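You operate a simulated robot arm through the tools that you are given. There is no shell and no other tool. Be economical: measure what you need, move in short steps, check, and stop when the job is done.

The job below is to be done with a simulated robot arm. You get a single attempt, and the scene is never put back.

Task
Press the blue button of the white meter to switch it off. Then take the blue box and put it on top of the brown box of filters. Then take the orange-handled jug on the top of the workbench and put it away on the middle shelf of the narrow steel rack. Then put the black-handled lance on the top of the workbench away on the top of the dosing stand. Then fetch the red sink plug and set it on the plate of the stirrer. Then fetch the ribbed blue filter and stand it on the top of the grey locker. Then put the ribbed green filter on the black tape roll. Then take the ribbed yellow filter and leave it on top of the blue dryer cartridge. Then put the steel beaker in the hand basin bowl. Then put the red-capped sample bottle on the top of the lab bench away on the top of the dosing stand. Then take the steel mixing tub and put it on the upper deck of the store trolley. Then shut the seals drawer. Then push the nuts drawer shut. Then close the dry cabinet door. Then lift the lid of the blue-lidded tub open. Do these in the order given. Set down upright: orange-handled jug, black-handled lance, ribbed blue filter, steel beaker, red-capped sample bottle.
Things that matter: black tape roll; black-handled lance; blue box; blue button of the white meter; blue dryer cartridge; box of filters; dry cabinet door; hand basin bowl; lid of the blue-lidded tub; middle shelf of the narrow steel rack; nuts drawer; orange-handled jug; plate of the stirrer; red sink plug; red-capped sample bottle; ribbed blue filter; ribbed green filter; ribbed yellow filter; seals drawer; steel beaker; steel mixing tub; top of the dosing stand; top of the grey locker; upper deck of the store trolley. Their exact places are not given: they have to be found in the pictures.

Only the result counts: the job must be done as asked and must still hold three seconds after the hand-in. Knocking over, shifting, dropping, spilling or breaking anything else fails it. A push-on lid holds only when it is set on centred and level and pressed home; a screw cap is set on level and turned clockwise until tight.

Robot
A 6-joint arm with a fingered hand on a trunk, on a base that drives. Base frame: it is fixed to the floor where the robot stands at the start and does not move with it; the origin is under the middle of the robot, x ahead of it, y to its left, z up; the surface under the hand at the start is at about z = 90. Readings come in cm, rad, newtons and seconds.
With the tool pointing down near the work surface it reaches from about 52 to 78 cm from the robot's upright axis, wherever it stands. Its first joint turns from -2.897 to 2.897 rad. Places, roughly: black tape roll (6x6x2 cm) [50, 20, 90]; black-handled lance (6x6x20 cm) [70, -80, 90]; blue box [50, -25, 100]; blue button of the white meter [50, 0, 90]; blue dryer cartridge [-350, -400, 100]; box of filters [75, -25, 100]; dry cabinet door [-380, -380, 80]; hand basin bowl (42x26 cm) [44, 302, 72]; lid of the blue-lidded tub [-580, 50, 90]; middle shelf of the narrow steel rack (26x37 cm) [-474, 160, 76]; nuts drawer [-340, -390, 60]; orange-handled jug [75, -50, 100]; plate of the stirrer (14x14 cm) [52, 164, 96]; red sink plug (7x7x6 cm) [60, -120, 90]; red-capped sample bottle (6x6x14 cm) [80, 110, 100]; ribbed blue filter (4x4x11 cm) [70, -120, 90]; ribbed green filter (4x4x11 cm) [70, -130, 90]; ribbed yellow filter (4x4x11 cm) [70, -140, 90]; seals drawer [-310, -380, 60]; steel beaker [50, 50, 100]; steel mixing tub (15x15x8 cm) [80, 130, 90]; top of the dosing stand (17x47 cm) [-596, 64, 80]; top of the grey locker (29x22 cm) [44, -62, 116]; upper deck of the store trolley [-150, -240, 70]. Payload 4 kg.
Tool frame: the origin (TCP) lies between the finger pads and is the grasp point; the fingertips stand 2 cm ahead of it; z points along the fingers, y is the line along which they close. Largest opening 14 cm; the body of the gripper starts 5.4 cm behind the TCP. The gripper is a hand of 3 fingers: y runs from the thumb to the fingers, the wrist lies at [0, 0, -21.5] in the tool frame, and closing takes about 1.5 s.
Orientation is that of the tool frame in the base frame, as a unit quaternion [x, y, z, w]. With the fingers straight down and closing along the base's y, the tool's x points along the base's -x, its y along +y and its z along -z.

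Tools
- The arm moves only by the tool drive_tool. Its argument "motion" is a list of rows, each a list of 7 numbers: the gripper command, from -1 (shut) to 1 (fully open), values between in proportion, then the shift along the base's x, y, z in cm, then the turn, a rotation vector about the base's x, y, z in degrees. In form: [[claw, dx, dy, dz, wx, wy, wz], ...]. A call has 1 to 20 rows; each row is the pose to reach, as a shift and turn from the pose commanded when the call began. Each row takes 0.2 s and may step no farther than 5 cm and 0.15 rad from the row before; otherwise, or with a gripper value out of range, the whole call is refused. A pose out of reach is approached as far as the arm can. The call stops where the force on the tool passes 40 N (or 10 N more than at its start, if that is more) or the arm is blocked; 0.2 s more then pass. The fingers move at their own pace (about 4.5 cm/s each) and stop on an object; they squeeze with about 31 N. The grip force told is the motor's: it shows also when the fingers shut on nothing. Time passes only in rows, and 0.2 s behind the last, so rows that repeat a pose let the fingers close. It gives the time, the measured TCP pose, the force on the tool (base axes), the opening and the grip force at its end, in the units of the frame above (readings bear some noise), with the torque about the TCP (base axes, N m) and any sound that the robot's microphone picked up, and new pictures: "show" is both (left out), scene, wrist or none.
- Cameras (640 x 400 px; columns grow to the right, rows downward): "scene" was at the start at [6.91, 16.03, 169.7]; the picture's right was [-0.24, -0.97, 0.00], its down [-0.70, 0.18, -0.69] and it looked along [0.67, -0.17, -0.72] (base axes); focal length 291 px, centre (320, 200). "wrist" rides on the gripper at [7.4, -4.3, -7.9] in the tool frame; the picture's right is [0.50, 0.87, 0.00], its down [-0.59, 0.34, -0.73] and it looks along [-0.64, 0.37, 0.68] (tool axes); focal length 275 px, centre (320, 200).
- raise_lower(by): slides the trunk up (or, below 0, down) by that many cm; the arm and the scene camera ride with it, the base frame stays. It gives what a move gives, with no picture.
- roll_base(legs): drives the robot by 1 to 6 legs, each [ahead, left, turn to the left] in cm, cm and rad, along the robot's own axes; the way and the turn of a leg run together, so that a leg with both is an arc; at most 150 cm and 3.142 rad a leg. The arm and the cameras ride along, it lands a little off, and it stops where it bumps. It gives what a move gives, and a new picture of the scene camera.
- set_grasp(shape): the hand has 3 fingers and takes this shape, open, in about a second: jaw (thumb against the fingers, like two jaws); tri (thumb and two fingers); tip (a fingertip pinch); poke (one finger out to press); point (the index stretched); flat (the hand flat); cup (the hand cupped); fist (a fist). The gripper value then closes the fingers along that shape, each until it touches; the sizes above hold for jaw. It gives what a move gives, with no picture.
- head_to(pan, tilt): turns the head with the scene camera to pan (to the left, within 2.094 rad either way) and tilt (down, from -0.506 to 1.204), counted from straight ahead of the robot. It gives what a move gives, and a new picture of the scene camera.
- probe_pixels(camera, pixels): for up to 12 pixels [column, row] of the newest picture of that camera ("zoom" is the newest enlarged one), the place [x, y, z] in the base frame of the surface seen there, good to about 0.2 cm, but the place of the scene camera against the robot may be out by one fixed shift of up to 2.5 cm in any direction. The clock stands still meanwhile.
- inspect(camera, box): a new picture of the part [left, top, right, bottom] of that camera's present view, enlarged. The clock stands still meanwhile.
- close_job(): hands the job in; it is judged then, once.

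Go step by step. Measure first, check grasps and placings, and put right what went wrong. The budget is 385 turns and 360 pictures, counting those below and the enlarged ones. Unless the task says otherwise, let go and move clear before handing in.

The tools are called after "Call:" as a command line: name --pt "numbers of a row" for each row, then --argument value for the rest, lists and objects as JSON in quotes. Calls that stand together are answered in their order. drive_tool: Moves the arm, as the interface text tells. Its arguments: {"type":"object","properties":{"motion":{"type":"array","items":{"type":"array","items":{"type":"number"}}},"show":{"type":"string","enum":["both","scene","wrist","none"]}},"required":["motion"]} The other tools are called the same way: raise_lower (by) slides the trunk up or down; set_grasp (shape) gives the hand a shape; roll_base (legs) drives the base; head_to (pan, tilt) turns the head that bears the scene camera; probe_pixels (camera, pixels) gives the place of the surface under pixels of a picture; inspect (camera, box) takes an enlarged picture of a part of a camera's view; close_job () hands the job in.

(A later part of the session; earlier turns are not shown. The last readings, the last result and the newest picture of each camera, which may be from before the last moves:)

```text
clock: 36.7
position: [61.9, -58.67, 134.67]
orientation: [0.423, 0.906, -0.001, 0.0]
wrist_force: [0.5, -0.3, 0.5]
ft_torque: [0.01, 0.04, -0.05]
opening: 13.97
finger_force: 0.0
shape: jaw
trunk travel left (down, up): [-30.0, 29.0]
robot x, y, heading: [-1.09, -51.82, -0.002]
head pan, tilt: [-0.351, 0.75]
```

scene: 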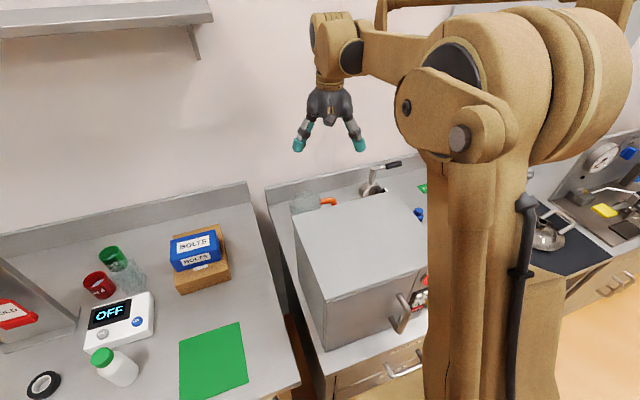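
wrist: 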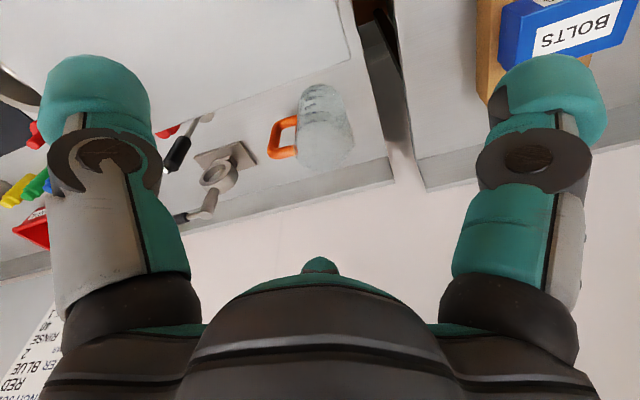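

No bump. Move the hand above the jug with yaw −18°, then check from the wrist.

Call:
drive_tool --pt "1 3 0.5 -3 0 0 -6" --pt "1 6 1 -6 0 0 -12" --pt "1 9 1.7 -9 0 0 -18" --pt "1 12 2.2 -12 0 0 -18" --pt "1 13.4 2.7 -16 0 0 -18" --pt "1 13.4 2.7 -20 0 0 -18" --pt "1 13.4 2.7 -20 0 0 -18"

```text
clock: 38.3
position: [75.01, -55.67, 114.76]
orientation: [0.56, 0.829, 0.0, 0.0]
wrist_force: [-0.6, -0.2, -0.3]
ft_torque: [-0.01, 0.02, 0.0]
opening: 14.0
finger_force: 0.0
shape: jaw
trunk travel left (down, up): [-30.0, 29.0]
robot x, y, heading: [-0.83, -51.91, -0.001]
head pan, tilt: [-0.351, 0.75]
```

scene: 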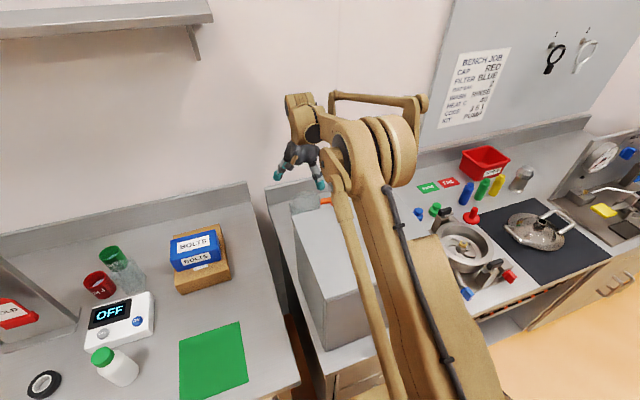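
wrist: 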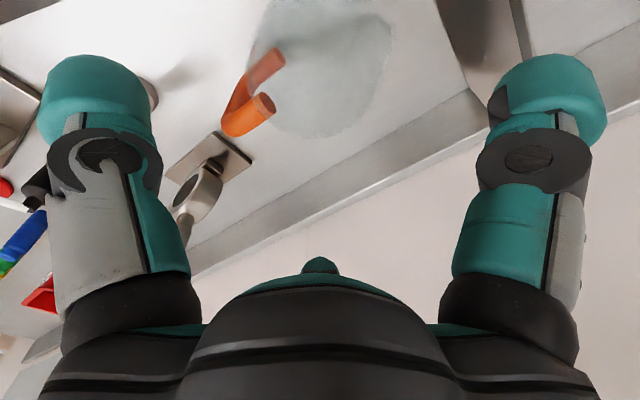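

Call:
probe_pixels --camera "wrist" --pixels '[[388, 45], [320, 133], [270, 105], [350, 125], [375, 100], [290, 125], [265, 60], [300, 20], [360, 10], [320, 70]]'

```text
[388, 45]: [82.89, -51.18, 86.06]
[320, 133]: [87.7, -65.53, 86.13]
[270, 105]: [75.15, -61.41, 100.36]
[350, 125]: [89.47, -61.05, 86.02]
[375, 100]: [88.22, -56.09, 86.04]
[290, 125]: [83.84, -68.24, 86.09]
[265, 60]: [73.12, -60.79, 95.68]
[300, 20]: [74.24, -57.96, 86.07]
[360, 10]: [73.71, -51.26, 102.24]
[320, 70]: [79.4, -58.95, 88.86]
```

Rim fit gives centre (74.9,-55.6), r≈5.2 — matches the TCP. Descend to z≈97.5 and close.

Call:
drive_tool --pt "1 0 0 -4.5 0 0 0" --pt "1 0 0 -9 0 0 0" --pt "1 0 0 -13 0 0 0" --pt "1 0 0 -16 0 0 0" --pt "1 0 0 -17.3 0 0 0" --pt "1 0 0 -17.3 0 0 0" --show "both"

```text
clock: 39.4
position: [75.08, -56.08, 98.89]
orientation: [0.561, 0.828, 0.001, 0.002]
wrist_force: [-3.5, -1.1, 23.1]
ft_torque: [-0.58, -0.17, -0.06]
opening: 13.96
finger_force: 0.1
shape: jaw
trunk travel left (down, up): [-30.0, 29.0]
robot x, y, heading: [-0.97, -51.92, 0.003]
head pan, tilt: [-0.351, 0.75]
stopped in row 5: the force on the tool passed its limit at 51 N (the readings are from after the stop); the commanded pose is now the measured one
```

scene: 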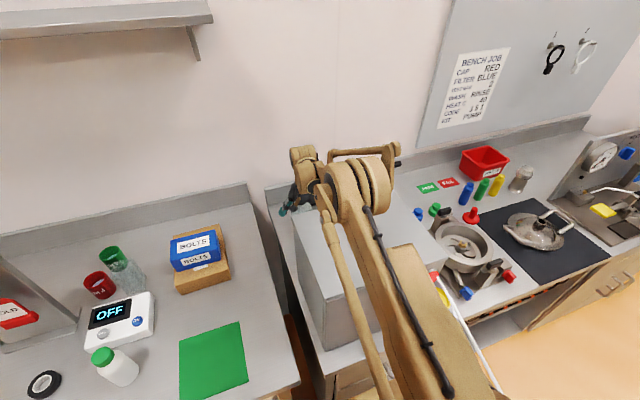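
wrist: 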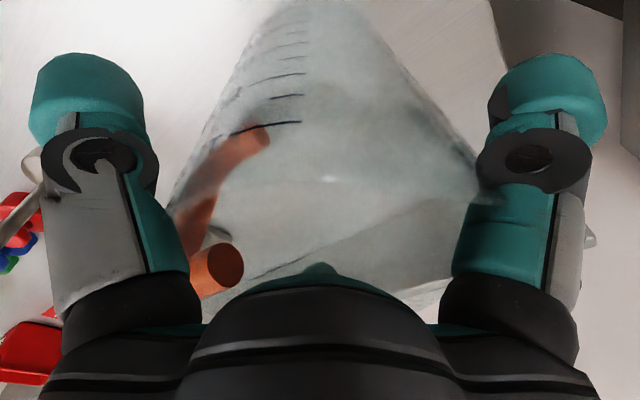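

Something touched at TCP z 98.9 (likely the palm near the rim/handle). The fingers already overlap the wall by ~5 cm, so I'll back up 0.7 cm and close gently.

Call:
drive_tool --pt "1 0 0.3 0.7 0 0 0" --pt "1 0 0.3 0.7 0 0 0" --pt "0.6 0 0.3 0.7 0 0 0" --pt "0.3 0 0.3 0.7 0 0 0" --pt "0 0 0.3 0.7 0 0 0" --pt "-0.4 0 0.3 0.7 0 0 0" --pt "-0.8 0 0.3 0.7 0 0 0" --pt "-1 0 0.3 0.7 0 0 0" --pt "-1 0 0.3 0.7 0 0 0" --pt "-1 0 0.3 0.7 0 0 0" --show "wrist"

```text
clock: 41.6
position: [75.18, -55.74, 99.24]
orientation: [0.561, 0.828, -0.001, 0.001]
wrist_force: [0.8, 1.2, -0.8]
ft_torque: [0.03, 0.01, 0.01]
opening: 8.73
finger_force: 30.9
shape: jaw
trunk travel left (down, up): [-30.0, 29.0]
robot x, y, heading: [-0.88, -51.85, 0.0]
head pan, tilt: [-0.351, 0.75]
```

wrist: 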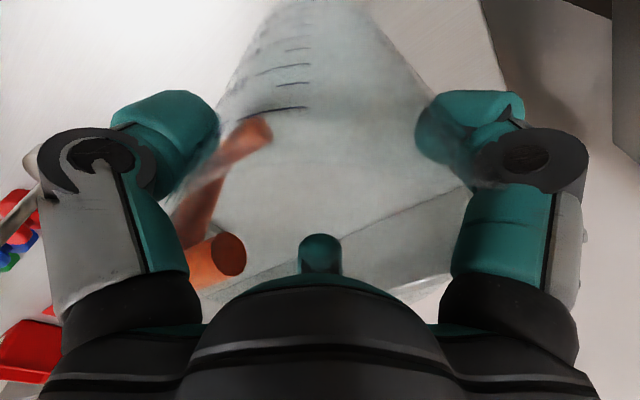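

Gripped (8.7 cm, 31 N). Lift 3 cm and check.

Call:
drive_tool --pt "-1 0 0 1 0 0 0" --pt "-1 0 0 3 0 0 0" --pt "-1 0 0 6 0 0 0" --pt "-1 0 0 10 0 0 0" --pt "-1 0 0 10 0 0 0" --show "both"

```text
clock: 42.8
position: [75.16, -55.47, 109.19]
orientation: [0.561, 0.828, 0.0, 0.0]
wrist_force: [-0.1, 0.9, -1.9]
ft_torque: [0.01, -0.02, -0.01]
opening: 8.76
finger_force: 31.7
shape: jaw
trunk travel left (down, up): [-30.0, 29.0]
robot x, y, heading: [-0.97, -52.03, 0.0]
head pan, tilt: [-0.351, 0.75]
```

scene: 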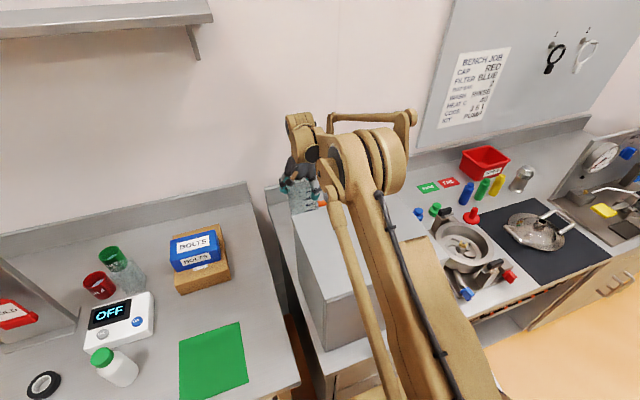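
wrist: 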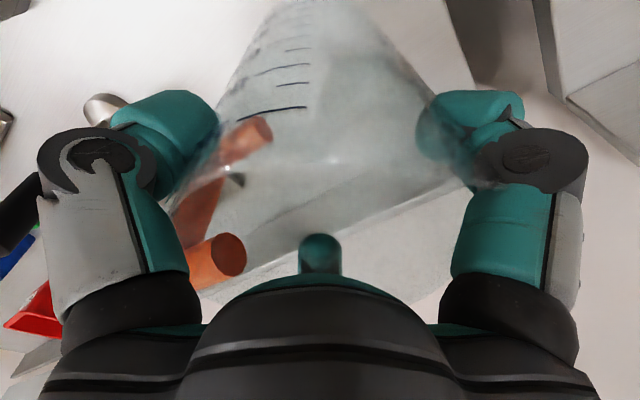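

Jug is lifted securely. Raise over locker height, then retract.

Call:
drive_tool --pt "-1 0 0 5 0 0 0" --pt "-1 0 0 10 0 0 0" --pt "-1 0 0 15 0 0 0" --pt "-1 0 0 20 0 0 0" --pt "-1 0 0 25 0 0 0" --pt "-1 -4 0 27 0 0 0" --pt "-1 -8 0 27 0 0 0" --pt "-1 -12 0 27 0 0 0" --pt "-1 -16 0 27 0 0 0" --pt "-1 -20 0 27 0 0 0" --pt "-1 -24 0 27 0 0 0" --show "none"

Call:
roll_base --legs '[[-60, 0, 0], [0, 0, 3.1]]'

```text
clock: 45.2
position: [51.24, -55.57, 136.71]
orientation: [0.561, 0.828, 0.0, 0.002]
wrist_force: [-0.3, -0.9, -1.9]
ft_torque: [0.03, 0.01, 0.01]
opening: 8.73
finger_force: 30.9
shape: jaw
trunk travel left (down, up): [-30.0, 29.0]
robot x, y, heading: [-0.9, -51.61, -0.005]
head pan, tilt: [-0.351, 0.75]
```

```text
clock: 56.0
position: [-112.74, -48.1, 136.54]
orientation: [0.831, -0.556, -0.002, -0.001]
wrist_force: [0.5, -0.3, -1.2]
ft_torque: [-0.06, 0.02, -0.04]
opening: 8.65
finger_force: 31.9
shape: jaw
trunk travel left (down, up): [-30.0, 29.0]
robot x, y, heading: [-60.2, -51.47, -3.128]
head pan, tilt: [-0.351, 0.75]
```

scene: 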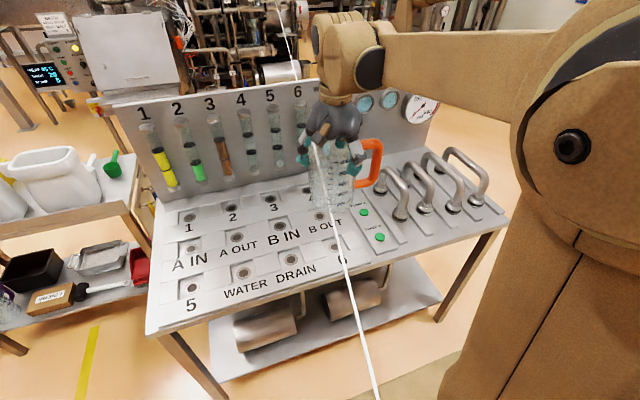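

There's a panel table right behind, and a thin white line in view. I'll probe these and look around before driving on.

Call:
probe_pixels --camera "scene" --pixels '[[340, 250], [362, 345], [288, 40], [310, 90], [160, 330], [500, 225], [430, 320], [120, 95], [60, 160], [20, 230], [400, 195], [370, 260]]'

Call:
head_to --pan -0.35 --tilt 0.2

Call:
head_to --pan 0.7 --tilt 0.3

```text
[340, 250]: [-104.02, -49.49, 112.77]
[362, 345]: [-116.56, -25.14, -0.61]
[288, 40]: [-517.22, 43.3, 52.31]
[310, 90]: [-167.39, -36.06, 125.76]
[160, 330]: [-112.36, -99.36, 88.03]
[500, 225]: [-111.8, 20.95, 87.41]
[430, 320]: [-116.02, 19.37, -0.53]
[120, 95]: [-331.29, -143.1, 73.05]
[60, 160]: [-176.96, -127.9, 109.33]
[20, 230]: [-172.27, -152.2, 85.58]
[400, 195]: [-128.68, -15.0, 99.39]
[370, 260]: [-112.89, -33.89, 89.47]
```

```text
clock: 56.9
position: [-112.67, -48.11, 136.62]
orientation: [0.832, -0.555, 0.0, 0.0]
wrist_force: [-0.2, -0.6, -1.3]
ft_torque: [-0.05, -0.02, 0.01]
opening: 8.62
finger_force: 31.3
shape: jaw
trunk travel left (down, up): [-30.0, 29.0]
robot x, y, heading: [-60.2, -51.35, -3.135]
head pan, tilt: [-0.351, 0.201]
```

scene: 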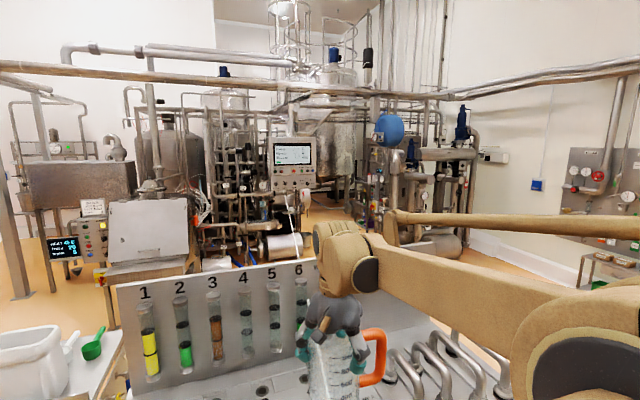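

```text
clock: 58.2
position: [-112.67, -48.02, 136.66]
orientation: [0.832, -0.555, -0.002, 0.0]
wrist_force: [0.3, 0.6, -1.8]
ft_torque: [-0.03, 0.01, -0.02]
opening: 8.64
finger_force: 30.2
shape: jaw
trunk travel left (down, up): [-30.0, 29.0]
robot x, y, heading: [-60.06, -51.81, -3.131]
head pan, tilt: [0.7, 0.3]
```

scene: 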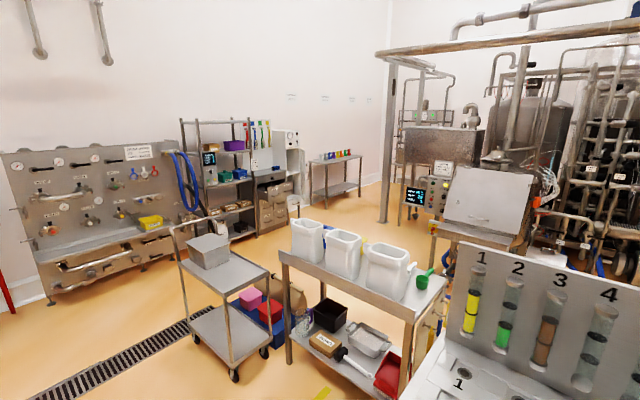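

The white line is the jug scale/plumb artifact far away, not at hand. I'll turn the body to face +y (open aisle) and look left with the head towards the rack.

Call:
roll_base --legs '[[0, 0, -1.57]]'

Call:
head_to --pan 0.3 --tilt 0.25

Call:
head_to --pan 1.1 --tilt 0.25

```text
clock: 62.4
position: [-58.49, 1.07, 136.54]
orientation: [-0.212, 0.977, 0.001, 0.003]
wrist_force: [0.5, 0.0, -1.2]
ft_torque: [-0.02, 0.02, -0.03]
opening: 8.61
finger_force: 31.2
shape: jaw
trunk travel left (down, up): [-30.0, 29.0]
robot x, y, heading: [-59.68, -51.61, 1.613]
head pan, tilt: [0.7, 0.3]
```

scene: 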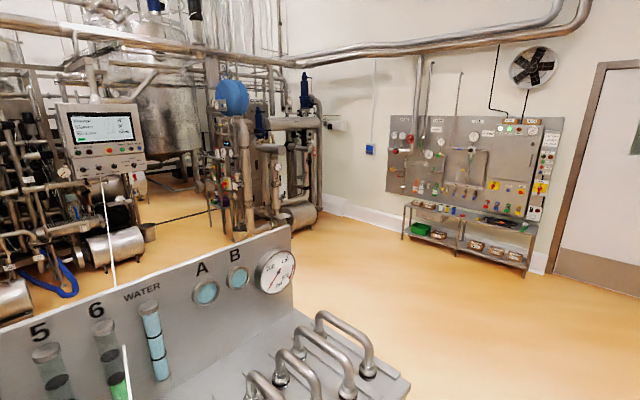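

```text
clock: 63.2
position: [-58.44, 1.05, 136.61]
orientation: [-0.212, 0.977, 0.0, 0.002]
wrist_force: [-1.0, 0.2, -2.0]
ft_torque: [0.01, 0.06, 0.0]
opening: 8.61
finger_force: 30.7
shape: jaw
trunk travel left (down, up): [-30.0, 29.0]
robot x, y, heading: [-60.17, -51.5, 1.619]
head pan, tilt: [0.3, 0.25]
```

scene: 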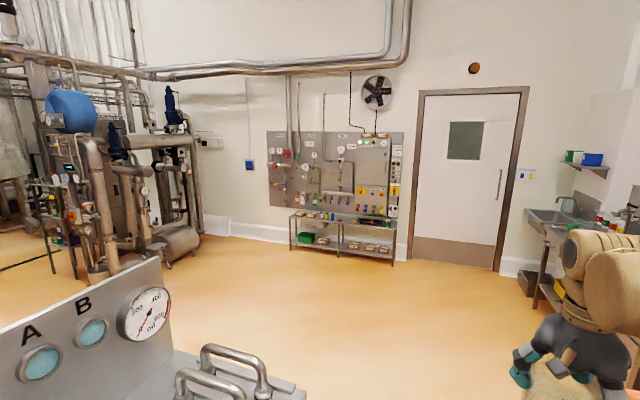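

```text
clock: 64.4
position: [-58.58, 1.08, 136.53]
orientation: [-0.212, 0.977, 0.0, 0.002]
wrist_force: [0.1, 0.2, -0.9]
ft_torque: [0.01, 0.05, -0.04]
opening: 8.6
finger_force: 31.1
shape: jaw
trunk travel left (down, up): [-30.0, 29.0]
robot x, y, heading: [-60.46, -51.38, 1.611]
head pan, tilt: [1.1, 0.25]
```

scene: 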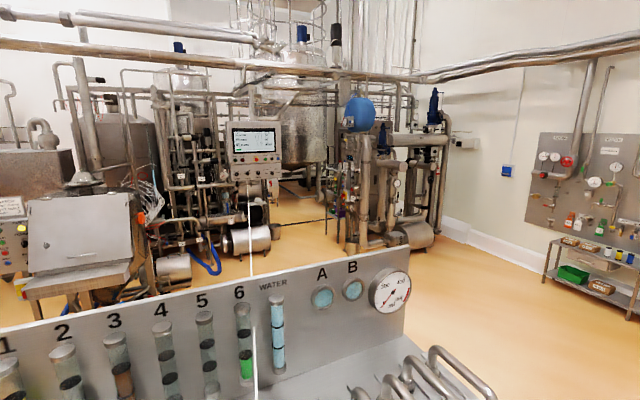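

Call:
inspect --camera "scene" --box '[210, 110, 450, 260]'

Call:
probe_pixels --camera "scene" --pixels '[[255, 370], [251, 250], [410, 280], [500, 380], [350, 255], [270, 225], [400, 245], [300, 215], [560, 300], [440, 240], [345, 250], [334, 190]]'

```text
2.67 times, centred on (330, 185) of scene
```

zoom: 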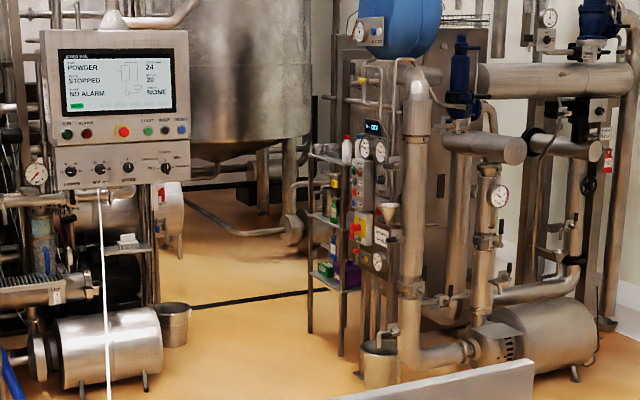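

```text
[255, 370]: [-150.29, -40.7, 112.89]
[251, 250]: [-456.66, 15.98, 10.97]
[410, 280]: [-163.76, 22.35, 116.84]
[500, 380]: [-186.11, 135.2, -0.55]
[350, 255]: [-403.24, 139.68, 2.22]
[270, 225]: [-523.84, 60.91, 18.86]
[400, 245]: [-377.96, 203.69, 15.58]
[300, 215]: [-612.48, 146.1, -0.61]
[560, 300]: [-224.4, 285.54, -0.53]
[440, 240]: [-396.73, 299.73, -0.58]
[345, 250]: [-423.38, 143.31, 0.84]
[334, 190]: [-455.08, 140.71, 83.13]
```

The rack at zoom (335,240) is a narrow frame with bottles; there's an aisle in front. I'll drive around the panel table: ahead (+y) 140, then turn left and go −x.

Call:
roll_base --legs '[[138, 0, 0], [0, 0, 1.53], [100, 0, 0]]'

Call:
head_to --pan 0.0 --tilt 0.3

```text
clock: 80.1
position: [-224.84, 81.48, 136.62]
orientation: [0.847, -0.532, -0.001, -0.001]
wrist_force: [0.1, 0.5, -2.3]
ft_torque: [-0.04, 0.0, 0.04]
opening: 8.56
finger_force: 30.9
shape: jaw
trunk travel left (down, up): [-30.0, 29.0]
robot x, y, heading: [-172.62, 81.04, -3.072]
head pan, tilt: [1.1, 0.25]
```

scene: 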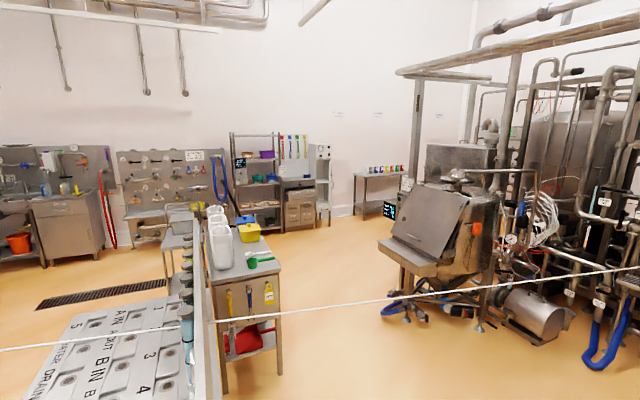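

```text
clock: 81.4
position: [-224.87, 81.43, 136.59]
orientation: [0.847, -0.531, -0.002, -0.001]
wrist_force: [0.6, -0.2, -1.3]
ft_torque: [-0.01, 0.02, -0.03]
opening: 8.56
finger_force: 31.1
shape: jaw
trunk travel left (down, up): [-30.0, 29.0]
robot x, y, heading: [-172.36, 81.37, -3.079]
head pan, tilt: [0.0, 0.3]
```

scene: 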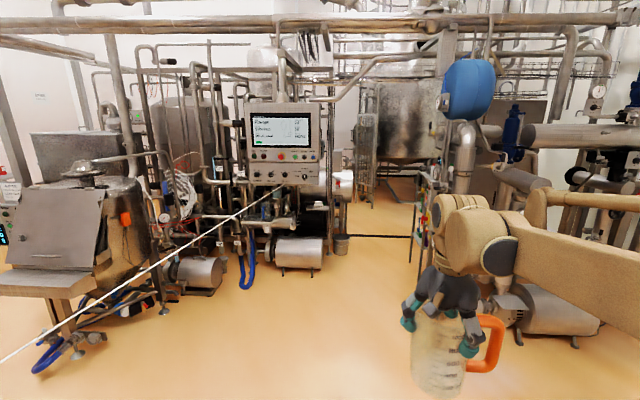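

The aisle ahead is clear. I'll drive 150 further and look at the rack on the right.

Call:
roll_base --legs '[[0, 0, -0.07], [150, 0, 0]]'

Call:
head_to --pan -0.2 --tilt 0.4

```text
clock: 89.4
position: [-376.56, 79.07, 136.5]
orientation: [0.842, -0.54, -0.001, -0.001]
wrist_force: [0.5, 0.1, -1.7]
ft_torque: [-0.07, -0.01, -0.03]
opening: 8.61
finger_force: 30.8
shape: jaw
trunk travel left (down, up): [-30.0, 29.0]
robot x, y, heading: [-324.28, 77.79, -3.089]
head pan, tilt: [0.0, 0.3]
```

scene: 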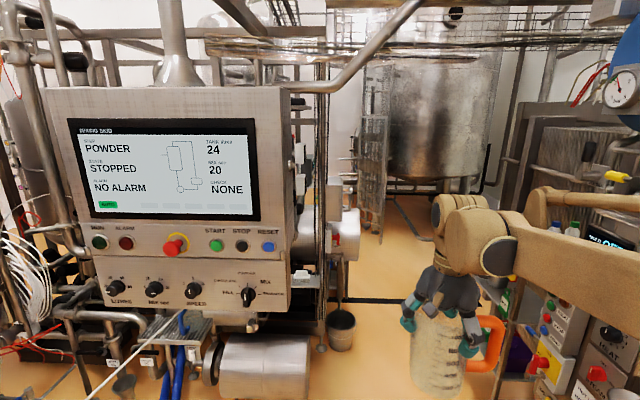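

```text
clock: 90.1
position: [-376.67, 79.08, 136.46]
orientation: [0.842, -0.539, -0.001, -0.002]
wrist_force: [-1.7, -0.7, -1.2]
ft_torque: [-0.03, -0.01, 0.02]
opening: 8.57
finger_force: 30.6
shape: jaw
trunk travel left (down, up): [-30.0, 29.0]
robot x, y, heading: [-324.38, 77.97, -3.096]
head pan, tilt: [-0.201, 0.4]
```

scene: 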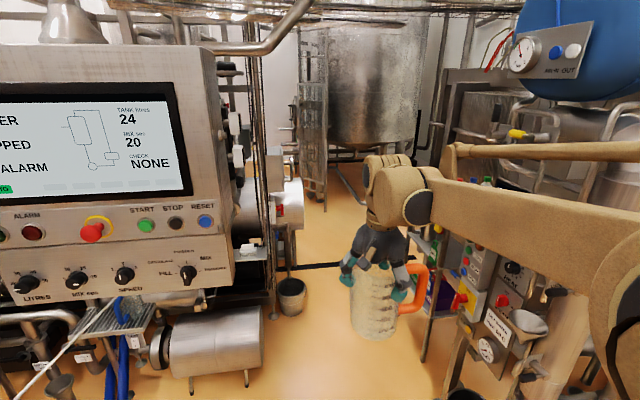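

I'll probe the HMI's right edge, pump, bucket, and rack parts to know the aisle width.

Call:
probe_pixels --camera "scene" --pixels '[[220, 150], [225, 220], [262, 345], [290, 290], [255, 250], [410, 290], [425, 360], [475, 240], [520, 300], [310, 200], [440, 230], [498, 310]]'

Call:
inspect --camera "scene" --box '[400, 170, 560, 390]'

```text
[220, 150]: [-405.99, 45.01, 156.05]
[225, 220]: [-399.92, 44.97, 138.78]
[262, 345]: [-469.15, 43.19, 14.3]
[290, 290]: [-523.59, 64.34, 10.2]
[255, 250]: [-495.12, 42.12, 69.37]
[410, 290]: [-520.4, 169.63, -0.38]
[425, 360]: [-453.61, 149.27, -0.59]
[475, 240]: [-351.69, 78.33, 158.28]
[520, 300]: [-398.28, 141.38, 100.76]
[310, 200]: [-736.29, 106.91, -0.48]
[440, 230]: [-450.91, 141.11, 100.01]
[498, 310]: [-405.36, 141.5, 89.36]
```

```text
1.82 times, centred on (480, 280) of scene
```

zoom: 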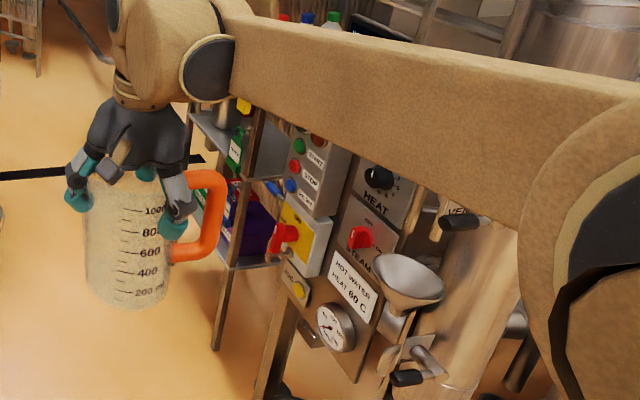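

Aisle runs y 45…141. I'll retract the hand a bit, advance keeping right, and turn towards the rack partly to see it.

Call:
drive_tool --pt "-1 3 0 0 0 0 0" --pt "-1 6 0 0 0 0 0" --pt "-1 9 0 0 0 0 0" --pt "-1 12 0 0 0 0 0" --show "none"

Call:
roll_base --legs '[[110, -14, 0]]'

```text
clock: 91.1
position: [-364.37, 79.29, 136.65]
orientation: [0.842, -0.54, -0.002, 0.0]
wrist_force: [0.1, -0.5, -0.6]
ft_torque: [-0.04, 0.05, -0.02]
opening: 8.55
finger_force: 31.7
shape: jaw
trunk travel left (down, up): [-30.0, 29.0]
robot x, y, heading: [-323.75, 77.66, -3.092]
head pan, tilt: [-0.201, 0.4]
```

```text
clock: 96.9
position: [-477.08, 90.08, 136.72]
orientation: [0.837, -0.548, -0.001, -0.001]
wrist_force: [-0.5, 0.0, -2.0]
ft_torque: [-0.06, 0.02, 0.01]
opening: 8.58
finger_force: 31.2
shape: jaw
trunk travel left (down, up): [-30.0, 29.0]
robot x, y, heading: [-436.65, 87.84, -3.113]
head pan, tilt: [-0.201, 0.4]
```

scene: 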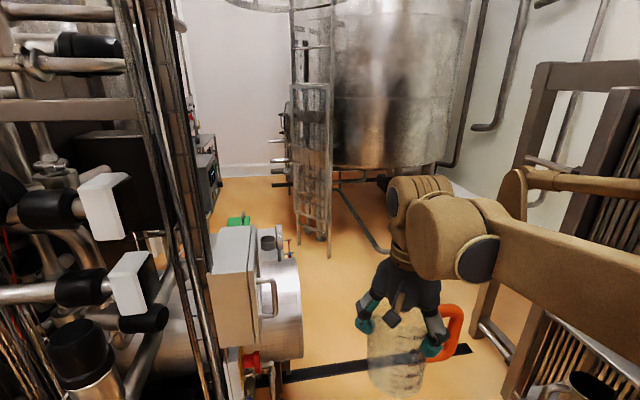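

Passed the HMI. Now turn right to face the rack (hand radius 40 keeps y<130).

Call:
roll_base --legs '[[0, 0, -1.35]]'

Call:
head_to --pan 0.5 --tilt 0.7

```text
clock: 100.6
position: [-443.68, 127.61, 136.71]
orientation: [-0.316, 0.949, 0.0, 0.001]
wrist_force: [-0.4, -0.4, -1.9]
ft_torque: [-0.03, 0.07, 0.0]
opening: 8.55
finger_force: 31.5
shape: jaw
trunk travel left (down, up): [-30.0, 29.0]
robot x, y, heading: [-436.63, 87.65, 1.832]
head pan, tilt: [-0.201, 0.4]
```

scene: 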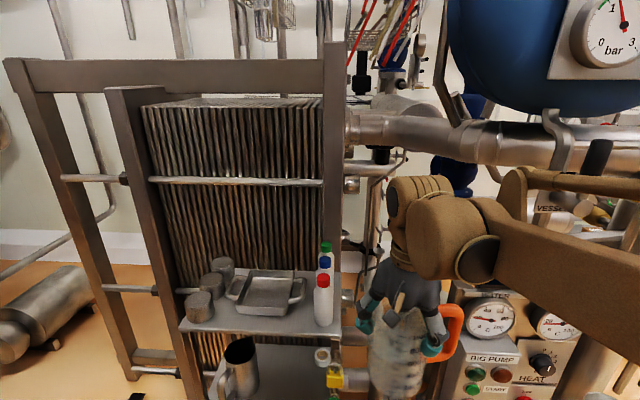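

```text
clock: 101.7
position: [-443.69, 127.62, 136.65]
orientation: [-0.317, 0.948, 0.0, 0.002]
wrist_force: [-0.1, 0.7, -2.2]
ft_torque: [-0.01, 0.06, -0.02]
opening: 8.54
finger_force: 31.1
shape: jaw
trunk travel left (down, up): [-30.0, 29.0]
robot x, y, heading: [-436.49, 87.87, 1.832]
head pan, tilt: [0.499, 0.7]
```

scene: 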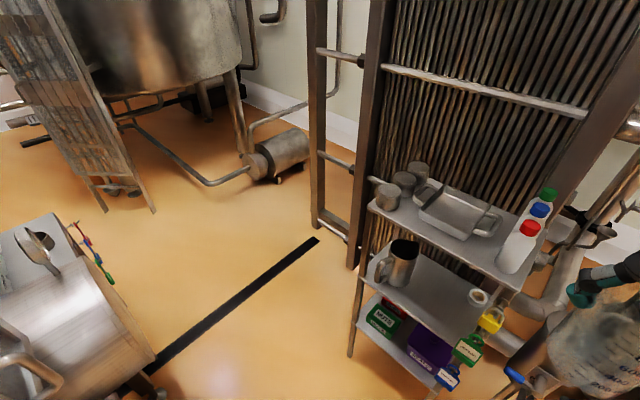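

The rack's middle shelf (around (435,295)) has free space between a steel mug and a tape/lock. Probe shelf geometry.

Call:
probe_pixels --camera "scene" --pixels '[[440, 300], [465, 325], [375, 285], [400, 275], [370, 208], [500, 283], [455, 335], [430, 270], [478, 297], [490, 320], [460, 240], [530, 225]]'

Call:
inspect --camera "scene" --box '[340, 150, 580, 400]'

```text
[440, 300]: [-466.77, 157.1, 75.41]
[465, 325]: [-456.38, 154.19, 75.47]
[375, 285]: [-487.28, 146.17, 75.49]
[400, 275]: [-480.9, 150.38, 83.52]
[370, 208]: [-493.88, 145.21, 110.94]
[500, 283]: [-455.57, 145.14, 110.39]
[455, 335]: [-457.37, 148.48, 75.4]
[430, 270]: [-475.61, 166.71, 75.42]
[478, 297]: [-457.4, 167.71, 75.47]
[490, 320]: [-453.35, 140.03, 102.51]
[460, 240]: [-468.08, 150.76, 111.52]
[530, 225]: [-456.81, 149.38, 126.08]
```

```text
1.60 times, centred on (460, 275) of scene
```

zoom: 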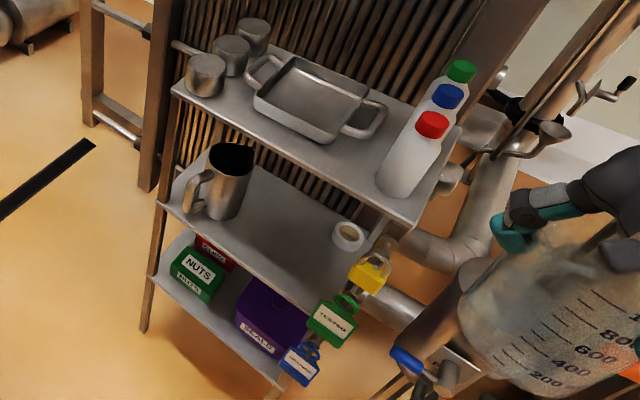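

Middle shelf z≈76, top shelf z≈111: only 34 cm clearance, so a top grasp can't go in – I'll need to regrasp the jug by its handle with a near-level hand. I'll look at the dosing stand nearby as a set-down place.

Call:
roll_base --legs '[[0, 0, 1.35]]'

Call:
head_to --pan 0.15 --tilt 0.6

```text
clock: 105.4
position: [-477.22, 89.11, 136.73]
orientation: [0.842, -0.539, -0.001, -0.001]
wrist_force: [-0.2, 0.7, -2.0]
ft_torque: [-0.03, 0.02, 0.0]
opening: 8.5
finger_force: 31.1
shape: jaw
trunk travel left (down, up): [-30.0, 29.0]
robot x, y, heading: [-436.01, 87.93, -3.092]
head pan, tilt: [0.499, 0.7]
```

scene: 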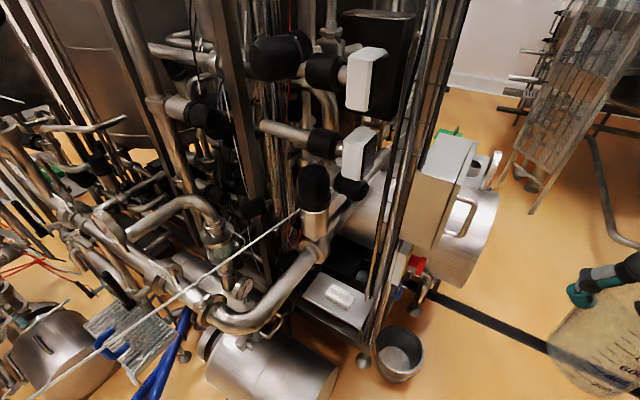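

```text
clock: 106.3
position: [-477.27, 89.08, 136.62]
orientation: [0.843, -0.539, -0.002, -0.001]
wrist_force: [-0.4, 0.0, -1.2]
ft_torque: [-0.04, 0.02, 0.01]
opening: 8.52
finger_force: 30.8
shape: jaw
trunk travel left (down, up): [-30.0, 29.0]
robot x, y, heading: [-436.85, 87.43, -3.09]
head pan, tilt: [0.15, 0.6]
```

scene: 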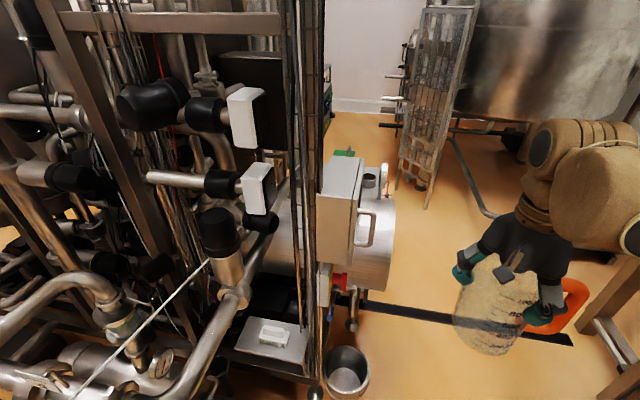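

Call:
probe_pixels --camera "scene" --pixels '[[350, 190], [365, 240], [385, 270], [345, 370], [344, 152], [368, 180], [385, 185], [415, 190], [410, 130], [330, 110], [570, 345], [355, 160]]'

Call:
inspect --camera "scene" --box '[280, 60, 440, 260]'

```text
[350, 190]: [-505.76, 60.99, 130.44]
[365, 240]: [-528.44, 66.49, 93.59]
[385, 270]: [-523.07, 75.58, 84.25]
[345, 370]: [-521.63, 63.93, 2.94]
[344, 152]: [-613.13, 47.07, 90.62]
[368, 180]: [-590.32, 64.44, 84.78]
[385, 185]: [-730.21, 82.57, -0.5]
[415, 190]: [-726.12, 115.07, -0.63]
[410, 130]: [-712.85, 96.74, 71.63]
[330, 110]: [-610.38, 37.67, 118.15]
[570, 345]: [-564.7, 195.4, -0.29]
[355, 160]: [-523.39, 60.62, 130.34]
```

```text
2.00 times, centred on (360, 160) of scene
```

zoom: 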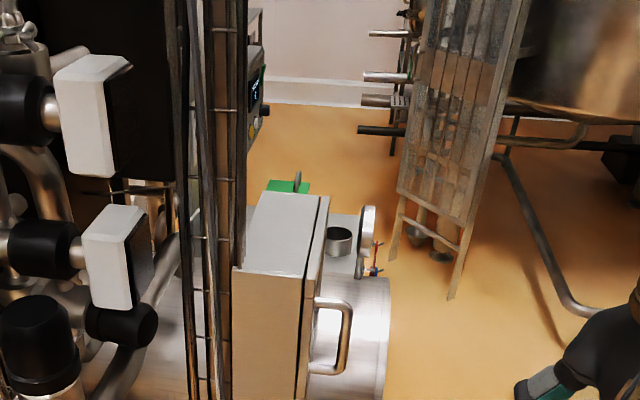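

A cabinet/barrel protrude to y≈76, the stand lies beyond at (−590,64). I'll pass along y≈103 and continue to x≈−590, y≈125.

Call:
roll_base --legs '[[0, 0, -0.05], [75, -14, 0], [80, -26, 0]]'

Call:
head_to --pan 1.2 --tilt 0.6

```text
clock: 110.3
position: [-547.06, 104.31, 136.49]
orientation: [0.83, -0.558, -0.001, -0.002]
wrist_force: [-1.0, 0.3, -2.5]
ft_torque: [-0.06, -0.02, 0.05]
opening: 8.53
finger_force: 30.5
shape: jaw
trunk travel left (down, up): [-30.0, 29.0]
robot x, y, heading: [-506.24, 100.82, -3.142]
head pan, tilt: [0.15, 0.6]
stopped in leg 2: the robot was blocked; the commanded pose is now the measured one
```

scene: 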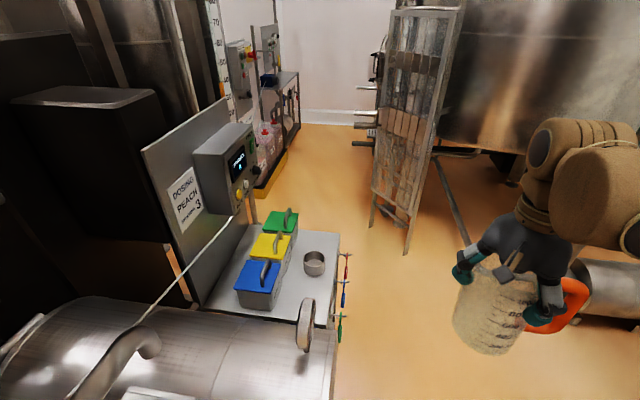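

```text
clock: 111.7
position: [-546.81, 104.13, 136.65]
orientation: [0.829, -0.559, -0.001, -0.001]
wrist_force: [0.4, -0.8, -1.8]
ft_torque: [-0.03, -0.02, 0.03]
opening: 8.56
finger_force: 31.3
shape: jaw
trunk travel left (down, up): [-30.0, 29.0]
robot x, y, heading: [-506.36, 100.86, -3.141]
head pan, tilt: [1.201, 0.6]
```

scene: 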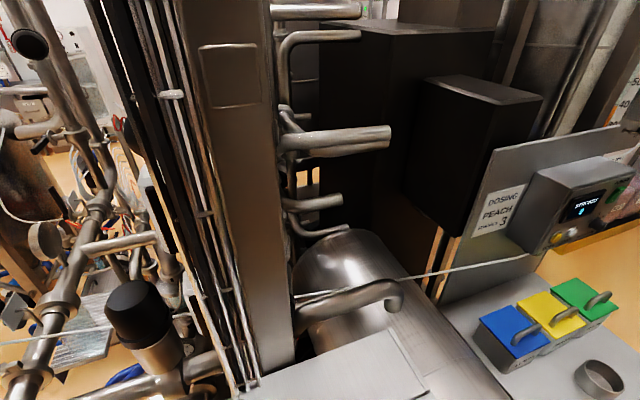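

The robot got blocked, likely by the barrel on the left (y≈76). I'll back off a bit, shift right and retry.

Call:
roll_base --legs '[[-6, 0, 0], [0, -10, 0], [40, -3, 0]]'

```text
clock: 115.5
position: [-581.25, 116.73, 136.56]
orientation: [0.829, -0.559, -0.001, -0.001]
wrist_force: [-0.5, 0.4, -1.1]
ft_torque: [-0.06, 0.0, 0.04]
opening: 8.54
finger_force: 31.0
shape: jaw
trunk travel left (down, up): [-30.0, 29.0]
robot x, y, heading: [-540.5, 113.17, -3.142]
head pan, tilt: [1.201, 0.6]
```

scene: 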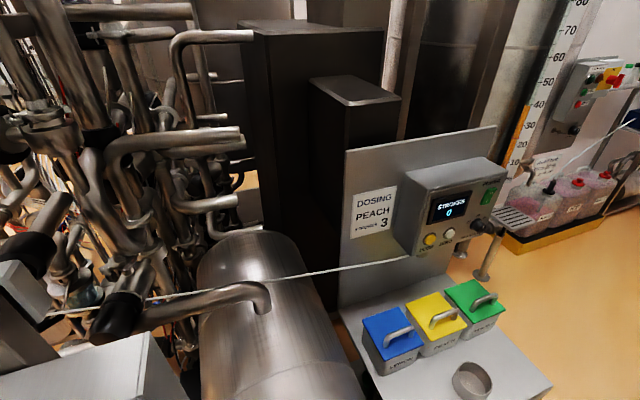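

Passed. The dosing stand with blue/yellow/green tubs is at the left. I'll continue to x≈−590 and turn to face it.

Call:
roll_base --legs '[[50, -17, 0], [0, 0, 1.57]]'

Call:
head_to --pan -0.1 --tilt 0.8

```text
clock: 122.3
position: [-593.94, 89.08, 136.67]
orientation: [0.981, 0.192, -0.002, 0.001]
wrist_force: [0.4, -0.8, -1.8]
ft_torque: [-0.03, -0.03, -0.02]
opening: 8.48
finger_force: 30.9
shape: jaw
trunk travel left (down, up): [-30.0, 29.0]
robot x, y, heading: [-590.35, 129.49, -1.566]
head pan, tilt: [1.201, 0.6]
```

scene: 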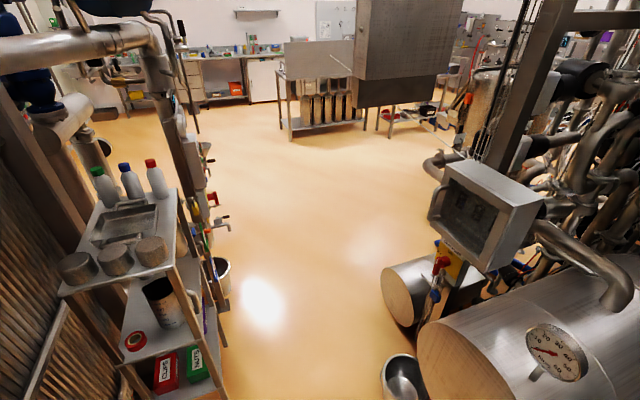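

```text
clock: 123.8
position: [-593.88, 89.18, 136.68]
orientation: [0.981, 0.193, -0.001, 0.0]
wrist_force: [-0.3, -1.0, -1.5]
ft_torque: [-0.04, -0.02, -0.01]
opening: 8.49
finger_force: 31.1
shape: jaw
trunk travel left (down, up): [-30.0, 29.0]
robot x, y, heading: [-590.74, 129.51, -1.567]
head pan, tilt: [-0.099, 0.799]
```

scene: 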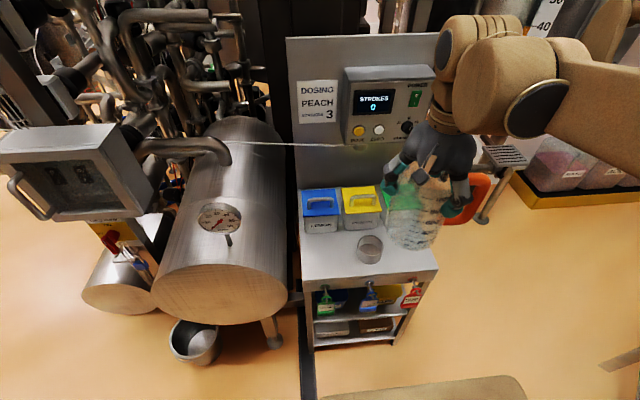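

The stand's front strip (around (330,262)) is free except a small steel cup. Probe the geometry.

Call:
probe_pixels --camera "scene" --pixels '[[303, 275], [435, 268], [330, 260], [390, 265], [310, 235], [369, 250], [320, 200], [360, 200], [400, 205], [350, 240], [370, 240], [395, 245]]'

Call:
inspect --camera "scene" --box '[280, 60, 480, 300]'

```text
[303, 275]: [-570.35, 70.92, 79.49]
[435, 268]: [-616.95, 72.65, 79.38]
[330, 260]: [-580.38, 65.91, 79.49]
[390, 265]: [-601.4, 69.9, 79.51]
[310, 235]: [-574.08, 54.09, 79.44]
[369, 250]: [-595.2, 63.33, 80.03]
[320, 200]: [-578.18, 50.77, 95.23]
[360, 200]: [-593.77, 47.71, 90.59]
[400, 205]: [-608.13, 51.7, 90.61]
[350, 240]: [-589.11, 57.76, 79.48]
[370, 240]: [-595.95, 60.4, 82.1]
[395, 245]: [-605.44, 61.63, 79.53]
```

```text
1.67 times, centred on (380, 180) of scene
```

zoom: 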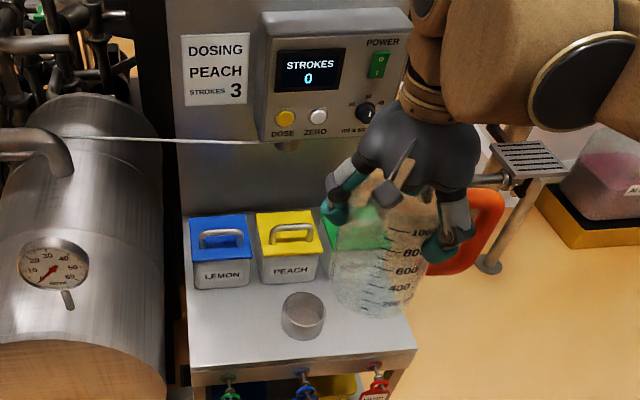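

Plan: set the jug on the free left strip at (−579.5,65.5), handle turned toward the robot (+y), then regrasp by the handle. Turn −82° while moving over.

Call:
drive_tool --pt "-1 1.45 -2.3 0 0 0 -8.2" --pt "-1 2.9 -4.7 0 0 0 -16.4" --pt "-1 4.35 -7 0 0 0 -24.6" --pt "-1 5.8 -9.4 0 0 0 -32.8" --pt "-1 7.2 -11.7 0 0 0 -41" --pt "-1 8.7 -14 0 0 0 -49.2" --pt "-1 10.1 -16.4 0 0 0 -57.4" --pt "-1 11.6 -18.8 0 0 0 -65.6" --pt "-1 13 -21 0 0 0 -73.8" --pt "-1 14.4 -23.6 0 0 0 -82" --pt "-1 14.4 -23.6 0 0 0 -82" --pt "-1 14.4 -23.6 -5 0 0 -82" --pt "-1 14.4 -23.6 -10 0 0 -82" --pt "-1 14.4 -23.6 -15 0 0 -82" --pt "-1 14.4 -23.6 -20 0 0 -82" --pt "-1 14.4 -23.6 -20 0 0 -82" --show "both"

```text
clock: 127.2
position: [-579.5, 65.93, 116.57]
orientation: [0.867, -0.499, -0.002, -0.002]
wrist_force: [0.3, 0.7, -0.6]
ft_torque: [-0.04, -0.01, 0.02]
opening: 8.48
finger_force: 30.9
shape: jaw
trunk travel left (down, up): [-30.0, 29.0]
robot x, y, heading: [-590.2, 129.86, -1.564]
head pan, tilt: [-0.099, 0.799]
```

scene: 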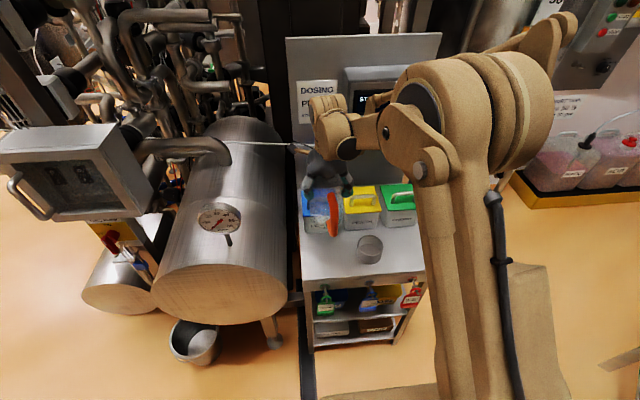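
wrist: 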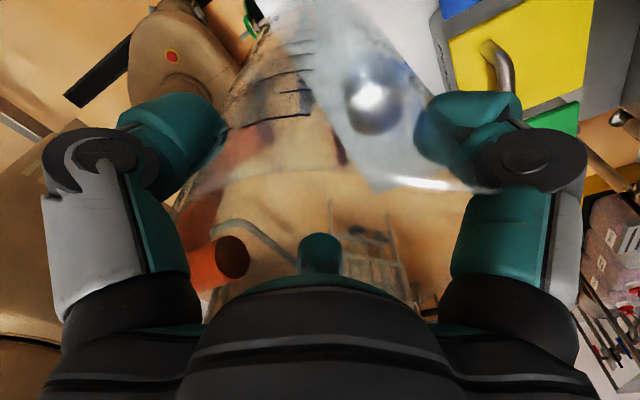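

Over the strip; check clearance with the wrist camera (cup at (370,100), stand edge (430,185), tub edge).

Call:
probe_pixels --camera "wrist" --pixels '[[445, 40], [452, 90], [505, 85], [520, 50], [425, 60], [470, 10], [432, 20]]'

Call:
probe_pixels --camera "scene" --pixels '[[310, 262], [320, 272], [342, 228], [315, 232], [369, 240], [369, 260], [358, 252], [400, 262], [300, 150], [270, 143], [363, 205]]'

```text
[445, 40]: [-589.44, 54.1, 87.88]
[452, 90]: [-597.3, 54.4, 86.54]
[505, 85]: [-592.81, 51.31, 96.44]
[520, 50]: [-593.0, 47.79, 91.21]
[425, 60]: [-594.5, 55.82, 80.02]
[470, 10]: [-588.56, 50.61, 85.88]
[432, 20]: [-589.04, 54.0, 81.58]
```

```text
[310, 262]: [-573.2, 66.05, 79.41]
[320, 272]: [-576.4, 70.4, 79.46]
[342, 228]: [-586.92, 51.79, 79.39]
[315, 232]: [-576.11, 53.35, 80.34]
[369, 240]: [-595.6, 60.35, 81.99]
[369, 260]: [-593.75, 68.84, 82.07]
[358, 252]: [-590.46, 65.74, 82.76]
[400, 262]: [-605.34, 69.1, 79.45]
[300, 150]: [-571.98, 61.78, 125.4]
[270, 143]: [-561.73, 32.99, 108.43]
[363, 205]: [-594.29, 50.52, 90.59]
```

Clearances fine; I'll shift +1 x, −0.9 y, and lower until contact (expected TCP ≈93.3).

Call:
drive_tool --pt "-1 1 -0.9 -4 0 0 0" --pt "-1 1 -0.9 -8.5 0 0 0" --pt "-1 1 -0.9 -13 0 0 0" --pt "-1 1 -0.9 -17.5 0 0 0" --pt "-1 1 -0.9 -20.5 0 0 0" --pt "-1 1 -0.9 -22 0 0 0" --pt "-1 1 -0.9 -22.6 0 0 0" --pt "-1 1 -0.9 -23 0 0 0" --pt "-1 1 -0.9 -23 0 0 0" --show "both"

```text
clock: 129.2
position: [-578.31, 64.45, 93.6]
orientation: [0.867, -0.498, -0.001, -0.001]
wrist_force: [0.0, -0.2, -1.3]
ft_torque: [-0.05, -0.03, 0.03]
opening: 8.49
finger_force: 31.2
shape: jaw
trunk travel left (down, up): [-30.0, 29.0]
robot x, y, heading: [-590.73, 129.5, -1.566]
head pan, tilt: [-0.099, 0.799]
```

scene: 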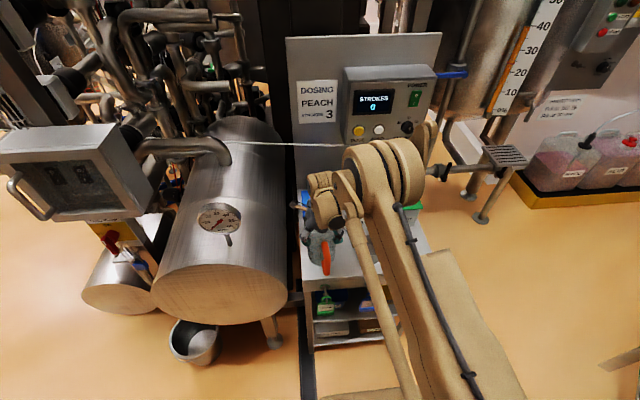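
wrist: 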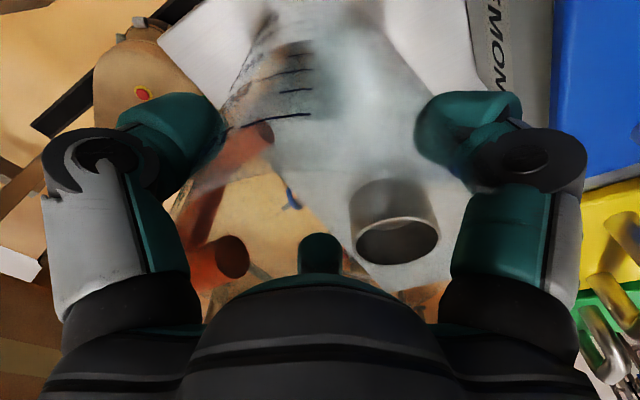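

Call:
drive_tool --pt "-1 0 0.3 -0.2 0 0 0" --pt "-1 0 0.3 -0.4 0 0 0" --pt "-1 0 0.3 -0.6 0 0 0" --pt "-1 0 0.3 -0.6 0 0 0" --show "none"

```text
clock: 130.2
position: [-578.52, 64.91, 93.1]
orientation: [0.866, -0.5, -0.001, 0.0]
wrist_force: [-3.2, -9.5, 29.4]
ft_torque: [-0.05, -0.11, -0.03]
opening: 8.39
finger_force: 31.0
shape: jaw
trunk travel left (down, up): [-30.0, 29.0]
robot x, y, heading: [-590.29, 129.58, -1.568]
head pan, tilt: [-0.099, 0.799]
```

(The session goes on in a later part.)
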